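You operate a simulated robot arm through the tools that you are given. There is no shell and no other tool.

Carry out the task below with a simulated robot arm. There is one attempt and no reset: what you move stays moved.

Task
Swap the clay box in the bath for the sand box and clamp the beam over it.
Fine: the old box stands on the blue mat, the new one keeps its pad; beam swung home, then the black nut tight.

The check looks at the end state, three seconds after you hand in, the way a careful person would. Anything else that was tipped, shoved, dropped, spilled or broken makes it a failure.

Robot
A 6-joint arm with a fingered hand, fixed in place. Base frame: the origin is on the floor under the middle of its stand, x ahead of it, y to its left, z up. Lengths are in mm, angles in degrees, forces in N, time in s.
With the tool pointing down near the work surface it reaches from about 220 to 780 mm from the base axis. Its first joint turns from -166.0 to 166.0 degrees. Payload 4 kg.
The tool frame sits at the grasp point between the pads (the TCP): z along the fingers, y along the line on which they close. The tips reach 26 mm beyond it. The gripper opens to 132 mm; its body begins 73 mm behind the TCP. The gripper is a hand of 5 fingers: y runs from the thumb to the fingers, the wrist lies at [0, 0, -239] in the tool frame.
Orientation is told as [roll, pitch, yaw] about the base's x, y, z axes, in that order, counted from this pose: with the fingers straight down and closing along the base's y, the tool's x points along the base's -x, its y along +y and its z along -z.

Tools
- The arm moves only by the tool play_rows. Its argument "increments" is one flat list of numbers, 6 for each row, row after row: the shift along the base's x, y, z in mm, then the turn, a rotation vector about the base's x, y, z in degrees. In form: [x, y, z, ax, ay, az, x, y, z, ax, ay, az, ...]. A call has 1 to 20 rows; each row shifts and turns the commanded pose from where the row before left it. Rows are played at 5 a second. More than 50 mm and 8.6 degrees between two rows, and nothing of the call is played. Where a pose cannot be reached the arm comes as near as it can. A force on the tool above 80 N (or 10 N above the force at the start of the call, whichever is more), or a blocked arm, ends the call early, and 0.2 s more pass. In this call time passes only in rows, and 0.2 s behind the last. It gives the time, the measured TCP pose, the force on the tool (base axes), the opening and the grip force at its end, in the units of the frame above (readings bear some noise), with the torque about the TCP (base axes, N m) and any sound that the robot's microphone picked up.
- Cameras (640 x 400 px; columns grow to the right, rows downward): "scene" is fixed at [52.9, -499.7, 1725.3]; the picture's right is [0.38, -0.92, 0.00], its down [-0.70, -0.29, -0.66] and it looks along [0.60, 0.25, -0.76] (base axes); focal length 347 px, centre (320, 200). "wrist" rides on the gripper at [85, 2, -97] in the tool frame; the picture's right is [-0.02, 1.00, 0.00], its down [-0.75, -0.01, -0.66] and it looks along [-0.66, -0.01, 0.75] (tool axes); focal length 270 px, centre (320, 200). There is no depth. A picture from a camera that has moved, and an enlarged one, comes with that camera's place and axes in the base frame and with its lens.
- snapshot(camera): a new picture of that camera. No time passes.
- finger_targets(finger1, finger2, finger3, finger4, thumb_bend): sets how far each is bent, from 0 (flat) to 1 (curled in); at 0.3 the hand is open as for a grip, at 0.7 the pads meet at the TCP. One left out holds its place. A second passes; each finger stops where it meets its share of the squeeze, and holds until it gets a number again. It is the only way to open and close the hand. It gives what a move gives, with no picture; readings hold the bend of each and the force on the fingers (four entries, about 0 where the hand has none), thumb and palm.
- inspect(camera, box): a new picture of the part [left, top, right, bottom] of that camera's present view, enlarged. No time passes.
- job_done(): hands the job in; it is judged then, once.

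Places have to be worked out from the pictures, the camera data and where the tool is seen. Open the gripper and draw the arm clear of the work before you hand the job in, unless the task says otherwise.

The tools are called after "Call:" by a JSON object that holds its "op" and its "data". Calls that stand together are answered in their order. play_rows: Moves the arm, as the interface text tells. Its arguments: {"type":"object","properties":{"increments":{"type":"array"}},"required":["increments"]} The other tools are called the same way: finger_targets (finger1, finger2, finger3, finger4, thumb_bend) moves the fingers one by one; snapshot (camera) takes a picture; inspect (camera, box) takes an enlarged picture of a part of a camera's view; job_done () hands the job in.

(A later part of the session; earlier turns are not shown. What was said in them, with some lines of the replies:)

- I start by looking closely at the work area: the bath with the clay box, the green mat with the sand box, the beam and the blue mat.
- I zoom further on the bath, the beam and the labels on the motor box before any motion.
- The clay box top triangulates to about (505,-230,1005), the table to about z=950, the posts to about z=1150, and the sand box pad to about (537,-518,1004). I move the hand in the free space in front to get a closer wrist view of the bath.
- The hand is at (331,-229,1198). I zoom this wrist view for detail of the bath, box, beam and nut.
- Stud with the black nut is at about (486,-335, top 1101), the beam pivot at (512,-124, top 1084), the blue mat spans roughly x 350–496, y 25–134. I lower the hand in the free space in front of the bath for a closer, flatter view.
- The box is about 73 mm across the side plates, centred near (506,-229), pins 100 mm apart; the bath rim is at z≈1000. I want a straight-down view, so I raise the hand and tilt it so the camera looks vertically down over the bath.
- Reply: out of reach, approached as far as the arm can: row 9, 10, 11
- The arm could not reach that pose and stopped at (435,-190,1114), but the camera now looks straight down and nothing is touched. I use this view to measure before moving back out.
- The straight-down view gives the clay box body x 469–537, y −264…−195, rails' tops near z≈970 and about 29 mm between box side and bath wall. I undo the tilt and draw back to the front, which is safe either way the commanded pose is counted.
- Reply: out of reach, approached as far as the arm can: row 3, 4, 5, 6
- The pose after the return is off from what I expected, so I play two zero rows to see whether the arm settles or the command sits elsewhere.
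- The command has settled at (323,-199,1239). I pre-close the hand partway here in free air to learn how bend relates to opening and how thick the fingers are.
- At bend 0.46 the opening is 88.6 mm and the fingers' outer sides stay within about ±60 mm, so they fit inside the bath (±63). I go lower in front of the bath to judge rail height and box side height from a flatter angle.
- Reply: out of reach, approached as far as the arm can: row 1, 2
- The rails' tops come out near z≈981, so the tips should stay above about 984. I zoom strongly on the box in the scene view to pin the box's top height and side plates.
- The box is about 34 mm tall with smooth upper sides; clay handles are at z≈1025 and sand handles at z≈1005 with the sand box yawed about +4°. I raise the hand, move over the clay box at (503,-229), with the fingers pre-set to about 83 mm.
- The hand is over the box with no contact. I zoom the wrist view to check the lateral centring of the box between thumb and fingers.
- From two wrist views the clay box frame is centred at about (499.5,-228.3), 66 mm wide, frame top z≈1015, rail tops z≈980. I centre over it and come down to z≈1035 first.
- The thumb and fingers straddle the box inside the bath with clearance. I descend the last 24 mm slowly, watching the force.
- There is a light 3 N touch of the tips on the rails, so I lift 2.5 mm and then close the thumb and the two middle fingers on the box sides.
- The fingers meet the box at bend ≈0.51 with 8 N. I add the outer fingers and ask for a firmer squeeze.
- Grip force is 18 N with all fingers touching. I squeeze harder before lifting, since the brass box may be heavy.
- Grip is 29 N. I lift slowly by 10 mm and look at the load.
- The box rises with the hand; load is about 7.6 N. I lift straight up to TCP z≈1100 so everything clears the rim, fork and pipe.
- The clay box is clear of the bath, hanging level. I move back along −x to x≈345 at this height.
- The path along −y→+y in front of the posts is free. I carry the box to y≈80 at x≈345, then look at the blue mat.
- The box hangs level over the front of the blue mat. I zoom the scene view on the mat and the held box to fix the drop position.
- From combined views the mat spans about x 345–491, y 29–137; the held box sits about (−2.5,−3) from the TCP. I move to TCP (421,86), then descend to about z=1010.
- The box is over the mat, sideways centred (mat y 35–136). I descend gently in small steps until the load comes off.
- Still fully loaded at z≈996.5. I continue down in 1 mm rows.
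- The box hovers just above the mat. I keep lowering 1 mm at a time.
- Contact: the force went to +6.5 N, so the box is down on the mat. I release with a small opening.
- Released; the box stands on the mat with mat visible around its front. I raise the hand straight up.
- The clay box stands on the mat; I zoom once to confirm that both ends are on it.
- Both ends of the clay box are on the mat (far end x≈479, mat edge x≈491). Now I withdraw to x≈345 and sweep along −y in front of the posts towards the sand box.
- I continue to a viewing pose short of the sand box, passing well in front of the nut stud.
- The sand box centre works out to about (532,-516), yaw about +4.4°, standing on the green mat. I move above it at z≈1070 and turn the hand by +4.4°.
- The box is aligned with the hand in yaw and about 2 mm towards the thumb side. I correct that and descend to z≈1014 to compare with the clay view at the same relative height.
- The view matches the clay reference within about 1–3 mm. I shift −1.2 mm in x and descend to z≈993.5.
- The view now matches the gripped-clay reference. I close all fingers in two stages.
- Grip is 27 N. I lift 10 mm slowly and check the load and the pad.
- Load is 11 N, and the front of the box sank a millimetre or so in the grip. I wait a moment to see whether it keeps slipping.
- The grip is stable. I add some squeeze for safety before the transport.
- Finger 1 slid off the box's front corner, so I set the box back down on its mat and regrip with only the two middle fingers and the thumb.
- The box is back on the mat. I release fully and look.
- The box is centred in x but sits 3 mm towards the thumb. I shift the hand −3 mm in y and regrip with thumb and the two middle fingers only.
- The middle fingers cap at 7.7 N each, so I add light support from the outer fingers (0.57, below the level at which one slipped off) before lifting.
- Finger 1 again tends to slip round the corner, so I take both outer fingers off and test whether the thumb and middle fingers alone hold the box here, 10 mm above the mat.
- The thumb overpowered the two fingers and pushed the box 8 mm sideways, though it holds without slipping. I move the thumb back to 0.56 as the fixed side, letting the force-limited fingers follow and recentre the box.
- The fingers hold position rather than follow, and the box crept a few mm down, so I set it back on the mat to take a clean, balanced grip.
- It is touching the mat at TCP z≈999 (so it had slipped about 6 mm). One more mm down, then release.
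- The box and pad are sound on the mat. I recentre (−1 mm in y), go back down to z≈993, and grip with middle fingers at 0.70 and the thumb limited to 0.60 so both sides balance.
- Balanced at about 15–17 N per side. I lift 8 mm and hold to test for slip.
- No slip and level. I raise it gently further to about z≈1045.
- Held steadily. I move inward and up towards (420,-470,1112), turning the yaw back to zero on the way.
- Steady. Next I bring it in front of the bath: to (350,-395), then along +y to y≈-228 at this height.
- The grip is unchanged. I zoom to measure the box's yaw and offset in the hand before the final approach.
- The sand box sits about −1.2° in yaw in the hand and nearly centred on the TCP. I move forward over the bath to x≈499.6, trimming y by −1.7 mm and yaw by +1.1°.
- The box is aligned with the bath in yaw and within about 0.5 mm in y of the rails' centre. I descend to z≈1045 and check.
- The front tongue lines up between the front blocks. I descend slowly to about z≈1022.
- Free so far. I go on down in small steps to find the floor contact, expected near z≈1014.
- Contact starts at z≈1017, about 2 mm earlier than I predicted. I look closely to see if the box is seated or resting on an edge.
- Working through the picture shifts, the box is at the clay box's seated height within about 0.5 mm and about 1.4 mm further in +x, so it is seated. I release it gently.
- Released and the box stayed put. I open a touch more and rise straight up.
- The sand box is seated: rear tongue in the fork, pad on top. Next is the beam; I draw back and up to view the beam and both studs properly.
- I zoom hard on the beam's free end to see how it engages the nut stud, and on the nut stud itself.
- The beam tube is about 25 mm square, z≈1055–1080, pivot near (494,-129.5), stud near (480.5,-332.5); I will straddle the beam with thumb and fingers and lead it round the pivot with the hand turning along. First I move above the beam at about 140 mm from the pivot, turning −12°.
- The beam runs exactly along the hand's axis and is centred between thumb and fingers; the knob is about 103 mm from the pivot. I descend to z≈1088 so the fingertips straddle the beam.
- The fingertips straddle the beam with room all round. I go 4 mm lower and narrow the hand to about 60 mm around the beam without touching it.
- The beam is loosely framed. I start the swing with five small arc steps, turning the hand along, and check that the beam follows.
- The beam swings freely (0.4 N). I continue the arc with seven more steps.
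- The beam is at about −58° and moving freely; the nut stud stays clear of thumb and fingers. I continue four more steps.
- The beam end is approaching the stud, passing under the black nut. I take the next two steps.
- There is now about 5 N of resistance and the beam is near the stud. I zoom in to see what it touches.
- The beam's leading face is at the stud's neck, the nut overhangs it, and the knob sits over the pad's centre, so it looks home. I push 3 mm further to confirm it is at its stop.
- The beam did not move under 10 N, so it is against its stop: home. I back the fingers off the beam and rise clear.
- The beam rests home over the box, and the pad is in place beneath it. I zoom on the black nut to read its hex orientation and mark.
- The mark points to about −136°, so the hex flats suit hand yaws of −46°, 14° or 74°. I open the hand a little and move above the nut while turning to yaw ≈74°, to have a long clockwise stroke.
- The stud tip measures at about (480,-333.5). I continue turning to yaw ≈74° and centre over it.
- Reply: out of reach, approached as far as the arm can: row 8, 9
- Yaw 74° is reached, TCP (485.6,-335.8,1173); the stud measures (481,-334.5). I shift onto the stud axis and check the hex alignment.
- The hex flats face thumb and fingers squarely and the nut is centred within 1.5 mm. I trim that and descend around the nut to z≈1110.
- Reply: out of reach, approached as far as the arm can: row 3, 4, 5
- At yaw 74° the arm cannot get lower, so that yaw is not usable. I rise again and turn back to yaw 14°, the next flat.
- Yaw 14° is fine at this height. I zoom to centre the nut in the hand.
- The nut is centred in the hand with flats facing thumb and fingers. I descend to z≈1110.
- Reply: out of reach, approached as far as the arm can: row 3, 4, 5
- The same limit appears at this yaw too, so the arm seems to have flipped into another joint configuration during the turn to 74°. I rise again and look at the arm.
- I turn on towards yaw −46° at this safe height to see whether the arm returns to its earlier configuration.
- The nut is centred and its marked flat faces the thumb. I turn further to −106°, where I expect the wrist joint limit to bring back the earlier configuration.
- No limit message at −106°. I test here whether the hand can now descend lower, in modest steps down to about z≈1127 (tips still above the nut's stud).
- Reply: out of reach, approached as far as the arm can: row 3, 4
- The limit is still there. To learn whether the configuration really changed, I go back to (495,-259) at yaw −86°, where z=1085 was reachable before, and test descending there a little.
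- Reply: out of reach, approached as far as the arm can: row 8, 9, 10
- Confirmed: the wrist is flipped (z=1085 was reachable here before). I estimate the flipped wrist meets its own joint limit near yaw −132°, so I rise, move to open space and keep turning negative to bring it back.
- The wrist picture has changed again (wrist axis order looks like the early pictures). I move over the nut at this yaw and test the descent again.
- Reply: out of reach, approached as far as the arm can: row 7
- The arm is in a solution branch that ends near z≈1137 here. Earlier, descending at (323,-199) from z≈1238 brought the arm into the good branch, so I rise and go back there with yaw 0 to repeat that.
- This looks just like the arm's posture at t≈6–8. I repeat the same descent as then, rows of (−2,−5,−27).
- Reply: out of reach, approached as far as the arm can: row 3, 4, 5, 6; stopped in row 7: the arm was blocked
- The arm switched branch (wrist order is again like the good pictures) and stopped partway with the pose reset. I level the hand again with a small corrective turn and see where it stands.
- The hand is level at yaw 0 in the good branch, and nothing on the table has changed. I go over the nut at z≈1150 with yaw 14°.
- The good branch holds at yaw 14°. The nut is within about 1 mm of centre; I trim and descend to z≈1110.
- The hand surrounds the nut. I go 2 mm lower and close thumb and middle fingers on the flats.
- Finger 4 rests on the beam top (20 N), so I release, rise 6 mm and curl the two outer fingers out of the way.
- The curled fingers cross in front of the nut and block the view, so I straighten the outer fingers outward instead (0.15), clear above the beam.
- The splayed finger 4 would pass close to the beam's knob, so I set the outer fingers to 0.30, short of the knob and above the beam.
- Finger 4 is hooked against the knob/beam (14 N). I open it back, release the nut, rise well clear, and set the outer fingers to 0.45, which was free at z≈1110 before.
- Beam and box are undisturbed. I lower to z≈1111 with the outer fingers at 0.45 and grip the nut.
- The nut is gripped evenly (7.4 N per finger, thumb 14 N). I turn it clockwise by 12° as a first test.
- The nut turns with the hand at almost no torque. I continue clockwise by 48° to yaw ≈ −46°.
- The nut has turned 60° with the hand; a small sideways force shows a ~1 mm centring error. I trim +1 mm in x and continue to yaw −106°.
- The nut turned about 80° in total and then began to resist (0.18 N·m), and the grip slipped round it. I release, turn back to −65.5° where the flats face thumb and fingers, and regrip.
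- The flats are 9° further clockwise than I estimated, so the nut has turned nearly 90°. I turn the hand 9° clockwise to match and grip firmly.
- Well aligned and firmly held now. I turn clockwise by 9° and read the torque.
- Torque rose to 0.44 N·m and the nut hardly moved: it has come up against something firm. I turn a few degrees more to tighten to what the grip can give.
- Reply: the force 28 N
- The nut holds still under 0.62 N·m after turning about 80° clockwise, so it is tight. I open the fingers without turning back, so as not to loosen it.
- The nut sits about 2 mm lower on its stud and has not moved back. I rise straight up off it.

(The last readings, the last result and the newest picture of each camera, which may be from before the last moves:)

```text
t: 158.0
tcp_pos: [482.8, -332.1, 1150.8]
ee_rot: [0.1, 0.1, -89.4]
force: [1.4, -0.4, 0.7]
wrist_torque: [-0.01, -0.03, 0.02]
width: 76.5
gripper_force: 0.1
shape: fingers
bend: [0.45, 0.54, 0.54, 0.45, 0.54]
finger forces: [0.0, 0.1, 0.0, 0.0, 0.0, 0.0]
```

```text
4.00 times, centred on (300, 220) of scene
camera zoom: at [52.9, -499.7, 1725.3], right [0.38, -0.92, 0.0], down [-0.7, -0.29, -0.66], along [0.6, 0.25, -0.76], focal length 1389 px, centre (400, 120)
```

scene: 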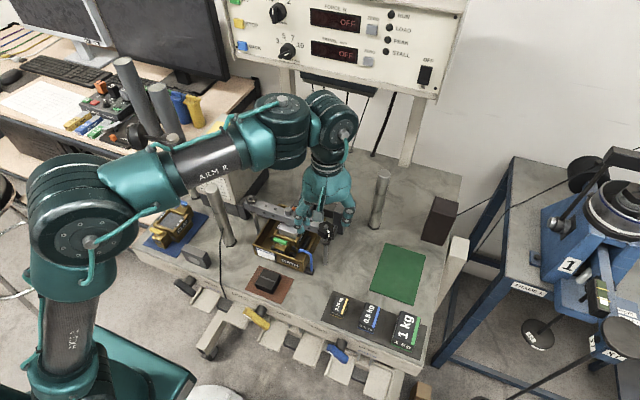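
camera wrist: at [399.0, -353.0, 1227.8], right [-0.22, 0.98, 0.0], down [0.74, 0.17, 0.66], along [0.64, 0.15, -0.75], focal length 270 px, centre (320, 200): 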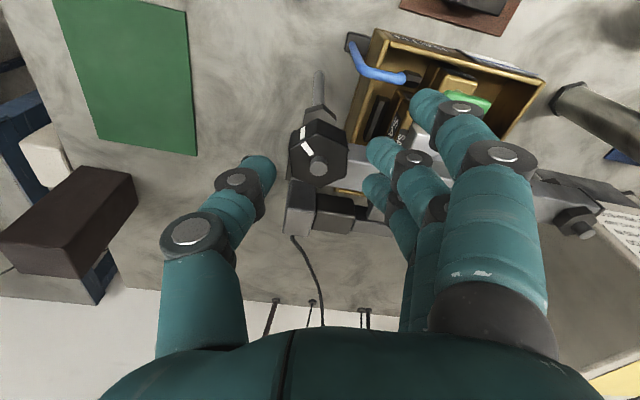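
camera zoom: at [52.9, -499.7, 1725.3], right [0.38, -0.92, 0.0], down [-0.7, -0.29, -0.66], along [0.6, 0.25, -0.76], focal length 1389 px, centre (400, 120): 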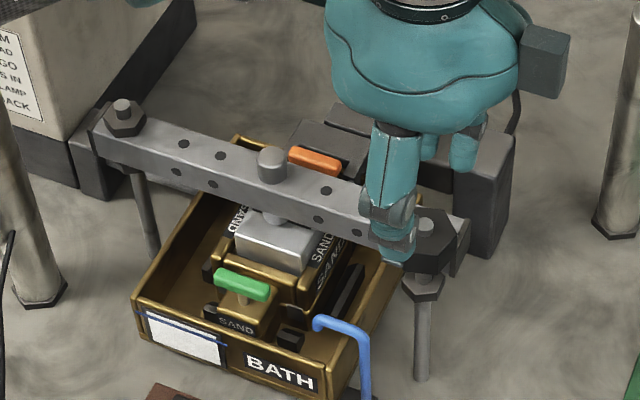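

I draw back to the front of the bench, turning the hand back to yaw 0, then look at the nut and the whole set-up.

Call:
{"op": "play_rows", "data": {"increments": [-11, 0, 0, 0, 0, 6, -12, 0, 0, 0, 0, 7.5, -12, 0, 0, 0, 0, 7.5, -12, 0, 0, 0, 0, 7.5, -12, 0, 0, 0, 0, 7.5, -12, 0, 0, 0, 0, 7.5, -12, 0, 0, 0, 0, 7.5, -12, 0, 0, 0, 0, 7.5, -12, 0, 0, 0, 0, 7.5, -12, 0, 0, 0, 0, 7.5, -12, 0, 0, 0, 0, 7.5, -11, 0, 0, 0, 0, 8.2]}}

Call:
{"op": "snapshot", "data": {"camera": "scene"}}

Call:
{"op": "inspect", "data": {"camera": "scene", "box": [300, 205, 350, 255]}}

Call:
{"op": "inspect", "data": {"camera": "scene", "box": [240, 180, 340, 270]}}

```text
t: 160.6
tcp_pos: [340.2, -332.5, 1150.1]
ee_rot: [0.1, 0.1, -0.1]
force: [0.4, 0.2, -0.4]
wrist_torque: [-0.03, -0.02, 0.03]
width: 76.4
gripper_force: 0.0
shape: fingers
bend: [0.45, 0.54, 0.54, 0.45, 0.54]
finger forces: [0.1, 0.0, 0.0, 0.1, 0.1, 0.1]
```

```text
taken
```

scene: 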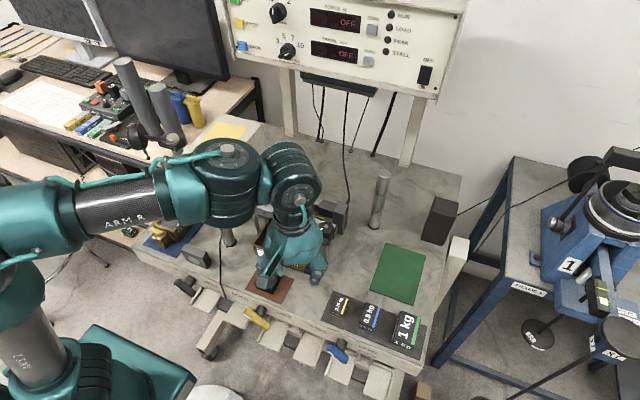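

```text
8.00 times, centred on (325, 230) of scene
camera zoom: at [52.9, -499.7, 1725.3], right [0.38, -0.92, 0.0], down [-0.7, -0.29, -0.66], along [0.6, 0.25, -0.76], focal length 2778 px, centre (280, -40)
```

zoom: 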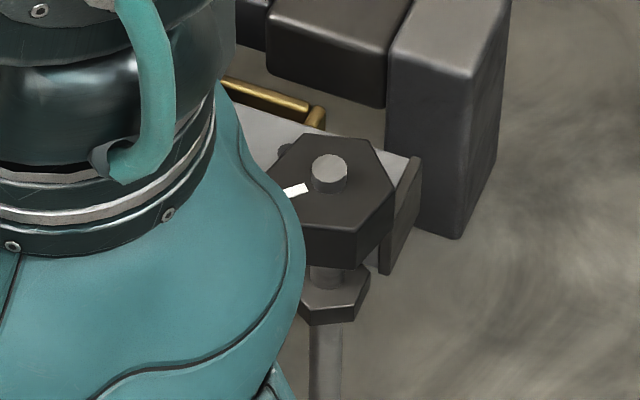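

```text
4.44 times, centred on (290, 225) of scene
camera zoom: at [52.9, -499.7, 1725.3], right [0.38, -0.92, 0.0], down [-0.7, -0.29, -0.66], along [0.6, 0.25, -0.76], focal length 1543 px, centre (453, 89)
```

zoom: 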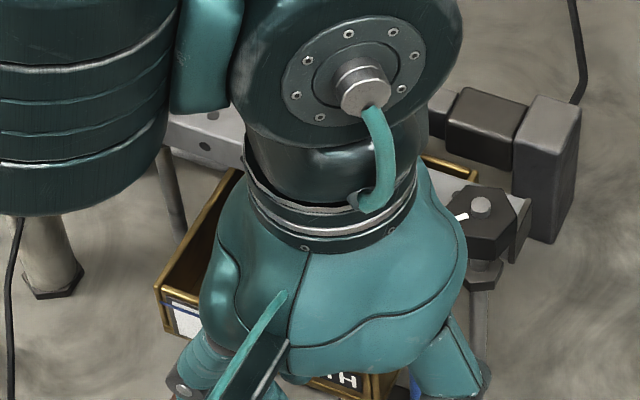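

The nut is down on the beam with its mark turned well round. I open the hand and move it away in front of the bench, then take a last look at everything.

Call:
{"op": "finger_targets", "data": {"finger1": 0.3, "finger2": 0.3, "finger3": 0.3, "finger4": 0.3, "thumb_bend": 0.3}}

Call:
{"op": "play_rows", "data": {"increments": [-15, -12, 0, 0, 0, 0, -20, -15, 0, 0, 0, 0, -20, -16, 0, 0, 0, 0, -20, -16, 0, 0, 0, 0, -20, -16, 0, 0, 0, 0, -15, -12, 0, 0, 0, 0]}}

Call:
{"op": "snapshot", "data": {"camera": "scene"}}

Call:
{"op": "snapshot", "data": {"camera": "wrist"}}

Call:
{"op": "inspect", "data": {"camera": "scene", "box": [240, 170, 350, 280]}}

Call:
{"op": "inspect", "data": {"camera": "scene", "box": [130, 180, 250, 270]}}

```text
t: 161.6
tcp_pos: [339.7, -333.5, 1149.5]
ee_rot: [0.2, 0.1, -0.2]
force: [0.2, 0.6, -0.3]
wrist_torque: [0.0, 0.0, -0.02]
width: 138.3
gripper_force: 0.0
shape: fingers
bend: [0.3, 0.3, 0.3, 0.3, 0.3]
finger forces: [0.0, 0.0, 0.0, 0.1, 0.1, 0.0]
```

```text
t: 163.0
tcp_pos: [230.1, -418.9, 1148.3]
ee_rot: [0.2, 0.1, -0.2]
force: [-0.5, 0.0, 0.9]
wrist_torque: [0.03, -0.01, -0.03]
width: 138.2
gripper_force: 0.0
shape: fingers
bend: [0.3, 0.3, 0.3, 0.3, 0.3]
finger forces: [0.0, 0.0, 0.0, 0.0, 0.1, 0.1]
```

```text
taken
```

scene: 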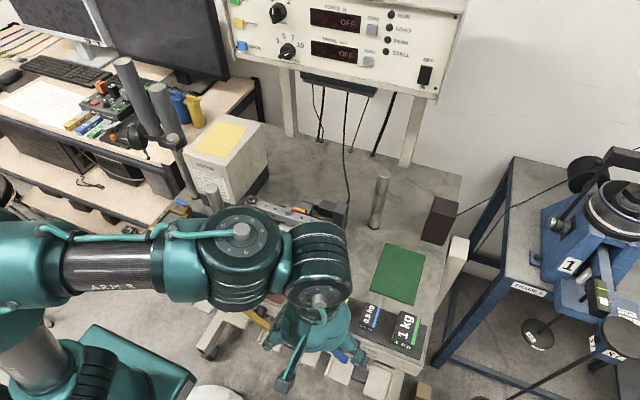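

```text
taken
camera wrist: at [146.0, -418.1, 1247.5], right [0.02, 1.0, 0.0], down [0.75, -0.02, 0.66], along [0.66, -0.01, -0.75], focal length 270 px, centre (320, 200)
```

wrist: 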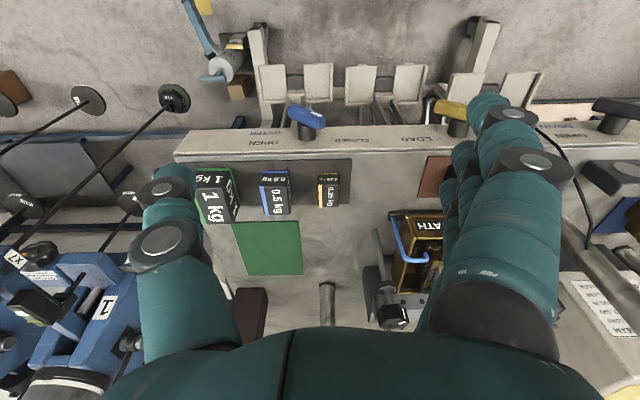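

```text
3.64 times, centred on (295, 225) of scene
camera zoom: at [52.9, -499.7, 1725.3], right [0.38, -0.92, 0.0], down [-0.7, -0.29, -0.66], along [0.6, 0.25, -0.76], focal length 1263 px, centre (411, 109)
```

zoom: 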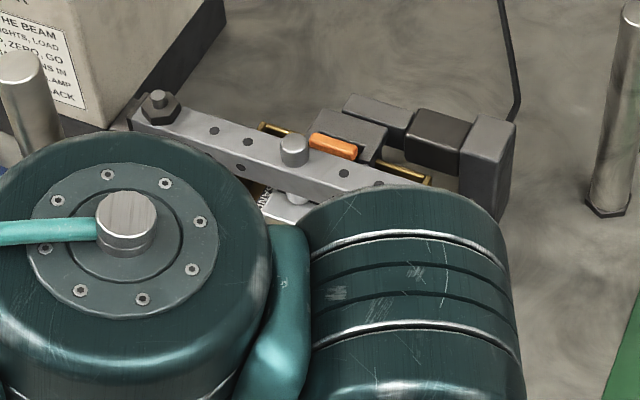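

```text
4.44 times, centred on (190, 225) of scene
camera zoom: at [52.9, -499.7, 1725.3], right [0.38, -0.92, 0.0], down [-0.7, -0.29, -0.66], along [0.6, 0.25, -0.76], focal length 1543 px, centre (898, 89)
```

zoom: 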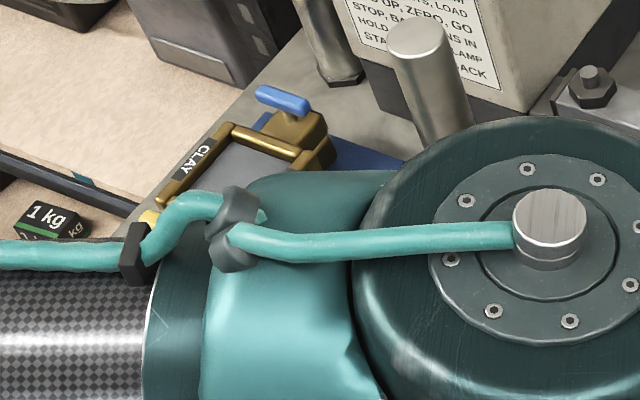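

The arm blocks the scene camera here. I swing it across to the front left (x≈300, y≈80), from where the earlier pictures showed the whole bench.

Call:
{"op": "play_rows", "data": {"increments": [5, 15, 0, 0, 0, 0, 5, 25, 0, 0, 0, 0, 5, 25, 0, 0, 0, 0, 5, 25, 0, 0, 0, 0, 5, 28, 0, 0, 0, 0, 5, 28, 0, 0, 0, 0, 5, 28, 0, 0, 0, 0, 5, 28, 0, 0, 0, 0, 5, 28, 0, 0, 0, 0, 5, 28, 0, 0, 0, 0, 5, 28, 0, 0, 0, 0, 5, 28, 0, 0, 0, 0, 5, 28, 0, 0, 0, 0, 5, 28, 0, 0, 0, 0, 0, 28, 0, 0, 0, 0, 0, 28, 0, 0, 0, 0, 0, 28, 0, 0, 0, 0, 0, 28, 0, 0, 0, 0, 0, 15, 0, 0, 0, 0]}}

Call:
{"op": "snapshot", "data": {"camera": "scene"}}

Call:
{"op": "inspect", "data": {"camera": "scene", "box": [240, 170, 350, 280]}}

Call:
{"op": "inspect", "data": {"camera": "scene", "box": [305, 205, 350, 250]}}

Call:
{"op": "snapshot", "data": {"camera": "wrist"}}

```text
t: 167.0
tcp_pos: [300.1, 77.0, 1149.2]
ee_rot: [0.0, 0.1, -0.2]
force: [-0.1, 1.0, -0.2]
wrist_torque: [-0.02, 0.01, -0.06]
width: 138.6
gripper_force: 0.1
shape: fingers
bend: [0.3, 0.3, 0.3, 0.3, 0.3]
finger forces: [0.0, 0.0, 0.0, 0.0, 0.1, 0.1]
```

```text
taken
```

scene: 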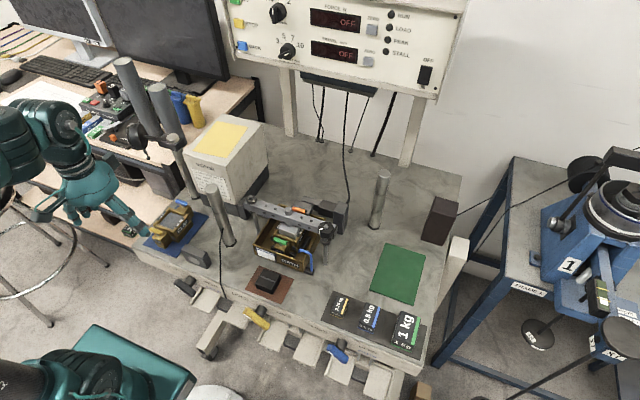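

```text
3.64 times, centred on (295, 225) of scene
camera zoom: at [52.9, -499.7, 1725.3], right [0.38, -0.92, 0.0], down [-0.7, -0.29, -0.66], along [0.6, 0.25, -0.76], focal length 1263 px, centre (411, 109)
```

zoom: 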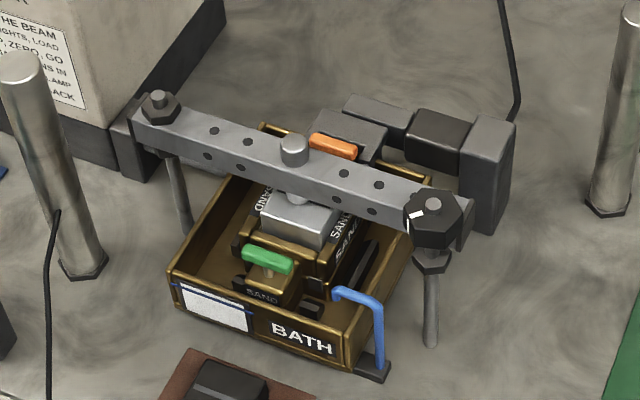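

```text
8.89 times, centred on (328, 228) of scene
camera zoom: at [52.9, -499.7, 1725.3], right [0.38, -0.92, 0.0], down [-0.7, -0.29, -0.66], along [0.6, 0.25, -0.76], focal length 3086 px, centre (253, -44)
```

zoom: 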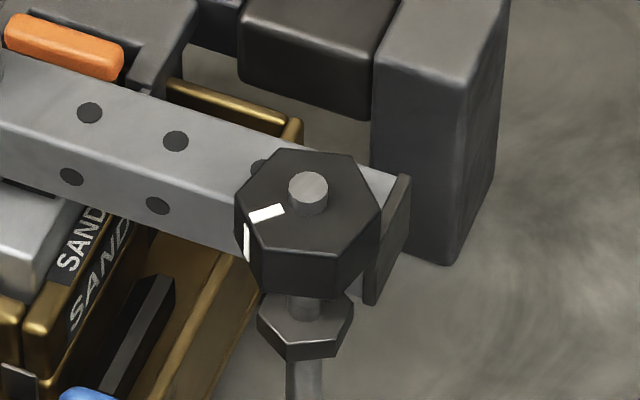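

```text
taken
camera wrist: at [216.2, 79.3, 1247.4], right [0.02, 1.0, 0.0], down [0.75, -0.02, 0.66], along [0.66, -0.01, -0.75], focal length 270 px, centre (320, 200)
```

wrist: 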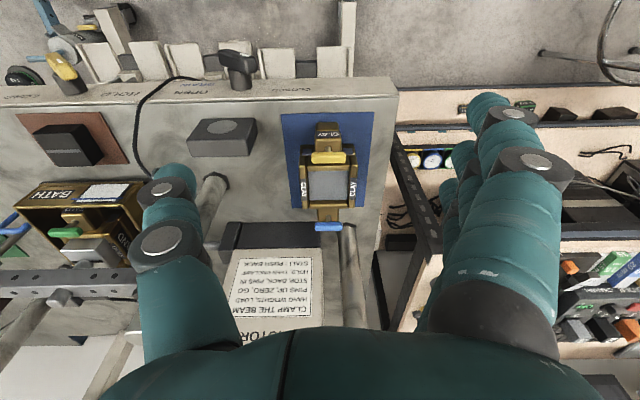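

Everything reads right: sand box seated with its pad under the beam's knob, beam against the stud with the nut down on it, clay box on the blue mat, nothing else disturbed. I draw the hand back a little more and take a final close look at the box and pad.

Call:
{"op": "play_rows", "data": {"increments": [-12, 0, 0, 0, 0, 0, -14, 0, 0, 0, 0, 0, -10, 0, 0, 0, 0, 0]}}

Call:
{"op": "inspect", "data": {"camera": "scene", "box": [265, 195, 325, 255]}}

Call:
{"op": "inspect", "data": {"camera": "scene", "box": [130, 180, 250, 270]}}

```text
t: 167.8
tcp_pos: [264.0, 76.2, 1149.3]
ee_rot: [0.1, 0.1, -0.1]
force: [0.0, 0.2, 0.6]
wrist_torque: [-0.03, 0.03, -0.02]
width: 138.2
gripper_force: 0.1
shape: fingers
bend: [0.3, 0.3, 0.3, 0.3, 0.3]
finger forces: [0.0, 0.0, 0.2, 0.1, 0.0, 0.0]
```

```text
6.67 times, centred on (295, 225) of scene
camera zoom: at [52.9, -499.7, 1725.3], right [0.38, -0.92, 0.0], down [-0.7, -0.29, -0.66], along [0.6, 0.25, -0.76], focal length 2315 px, centre (487, 33)
```

zoom: 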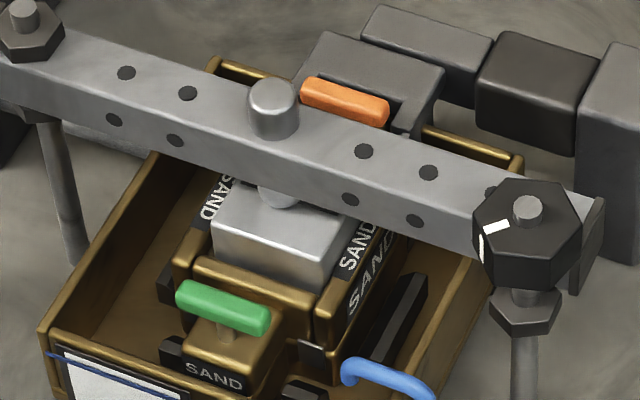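

```text
4.44 times, centred on (190, 225) of scene
camera zoom: at [52.9, -499.7, 1725.3], right [0.38, -0.92, 0.0], down [-0.7, -0.29, -0.66], along [0.6, 0.25, -0.76], focal length 1543 px, centre (898, 89)
```

zoom: 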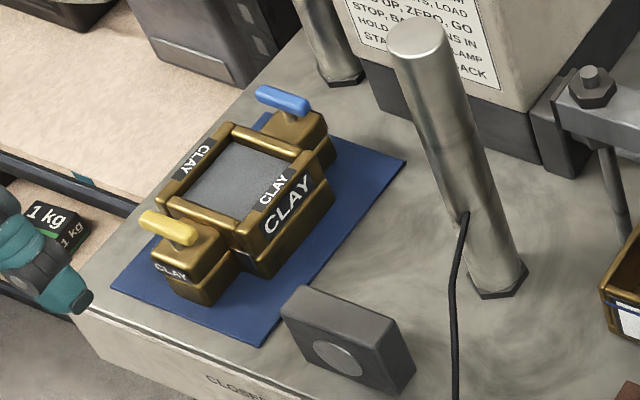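

The clay box is on the blue mat. The sand box is seated in the bath with its pad under the beam's loading knob. The beam is home, the nut is tight, and the hand is open and clear of the work. I hand the job in.

Call:
{"op": "job_done", "data": {}}

```text
The job is handed in.
```

I swapped the boxes, swung the beam home, tightened the black nut, and handed the job in; the check's result hasn't come back.

- **Clay box:** it stands upright on the blue mat, with both ends on the mat.
- **Sand box:** it is seated in the bath with its rear tongue in the fork. Its pad is still on top, about 2 mm off centre to one side. On the green mat my grip slipped a few millimetres twice; each time I set the box back down and gripped again before moving it.
- **Beam:** it is swung over the box until it stopped against the stud. It did not move when I pushed it with about 10 N. The loading knob sits over the pad.
- **Black nut:** I turned it clockwise about 80–90° until it stopped. It then held still under about 0.6 N·m. I don't know what torque the check counts as tight.

While I was gripping the nut, a finger pressed on the beam (up to 20 N), and once it may have caught the knob. The pictures afterwards show the beam still home and the box undisturbed.

Nothing else on the bench looked moved or tipped in the final pictures. The hand is open and clear of the work.
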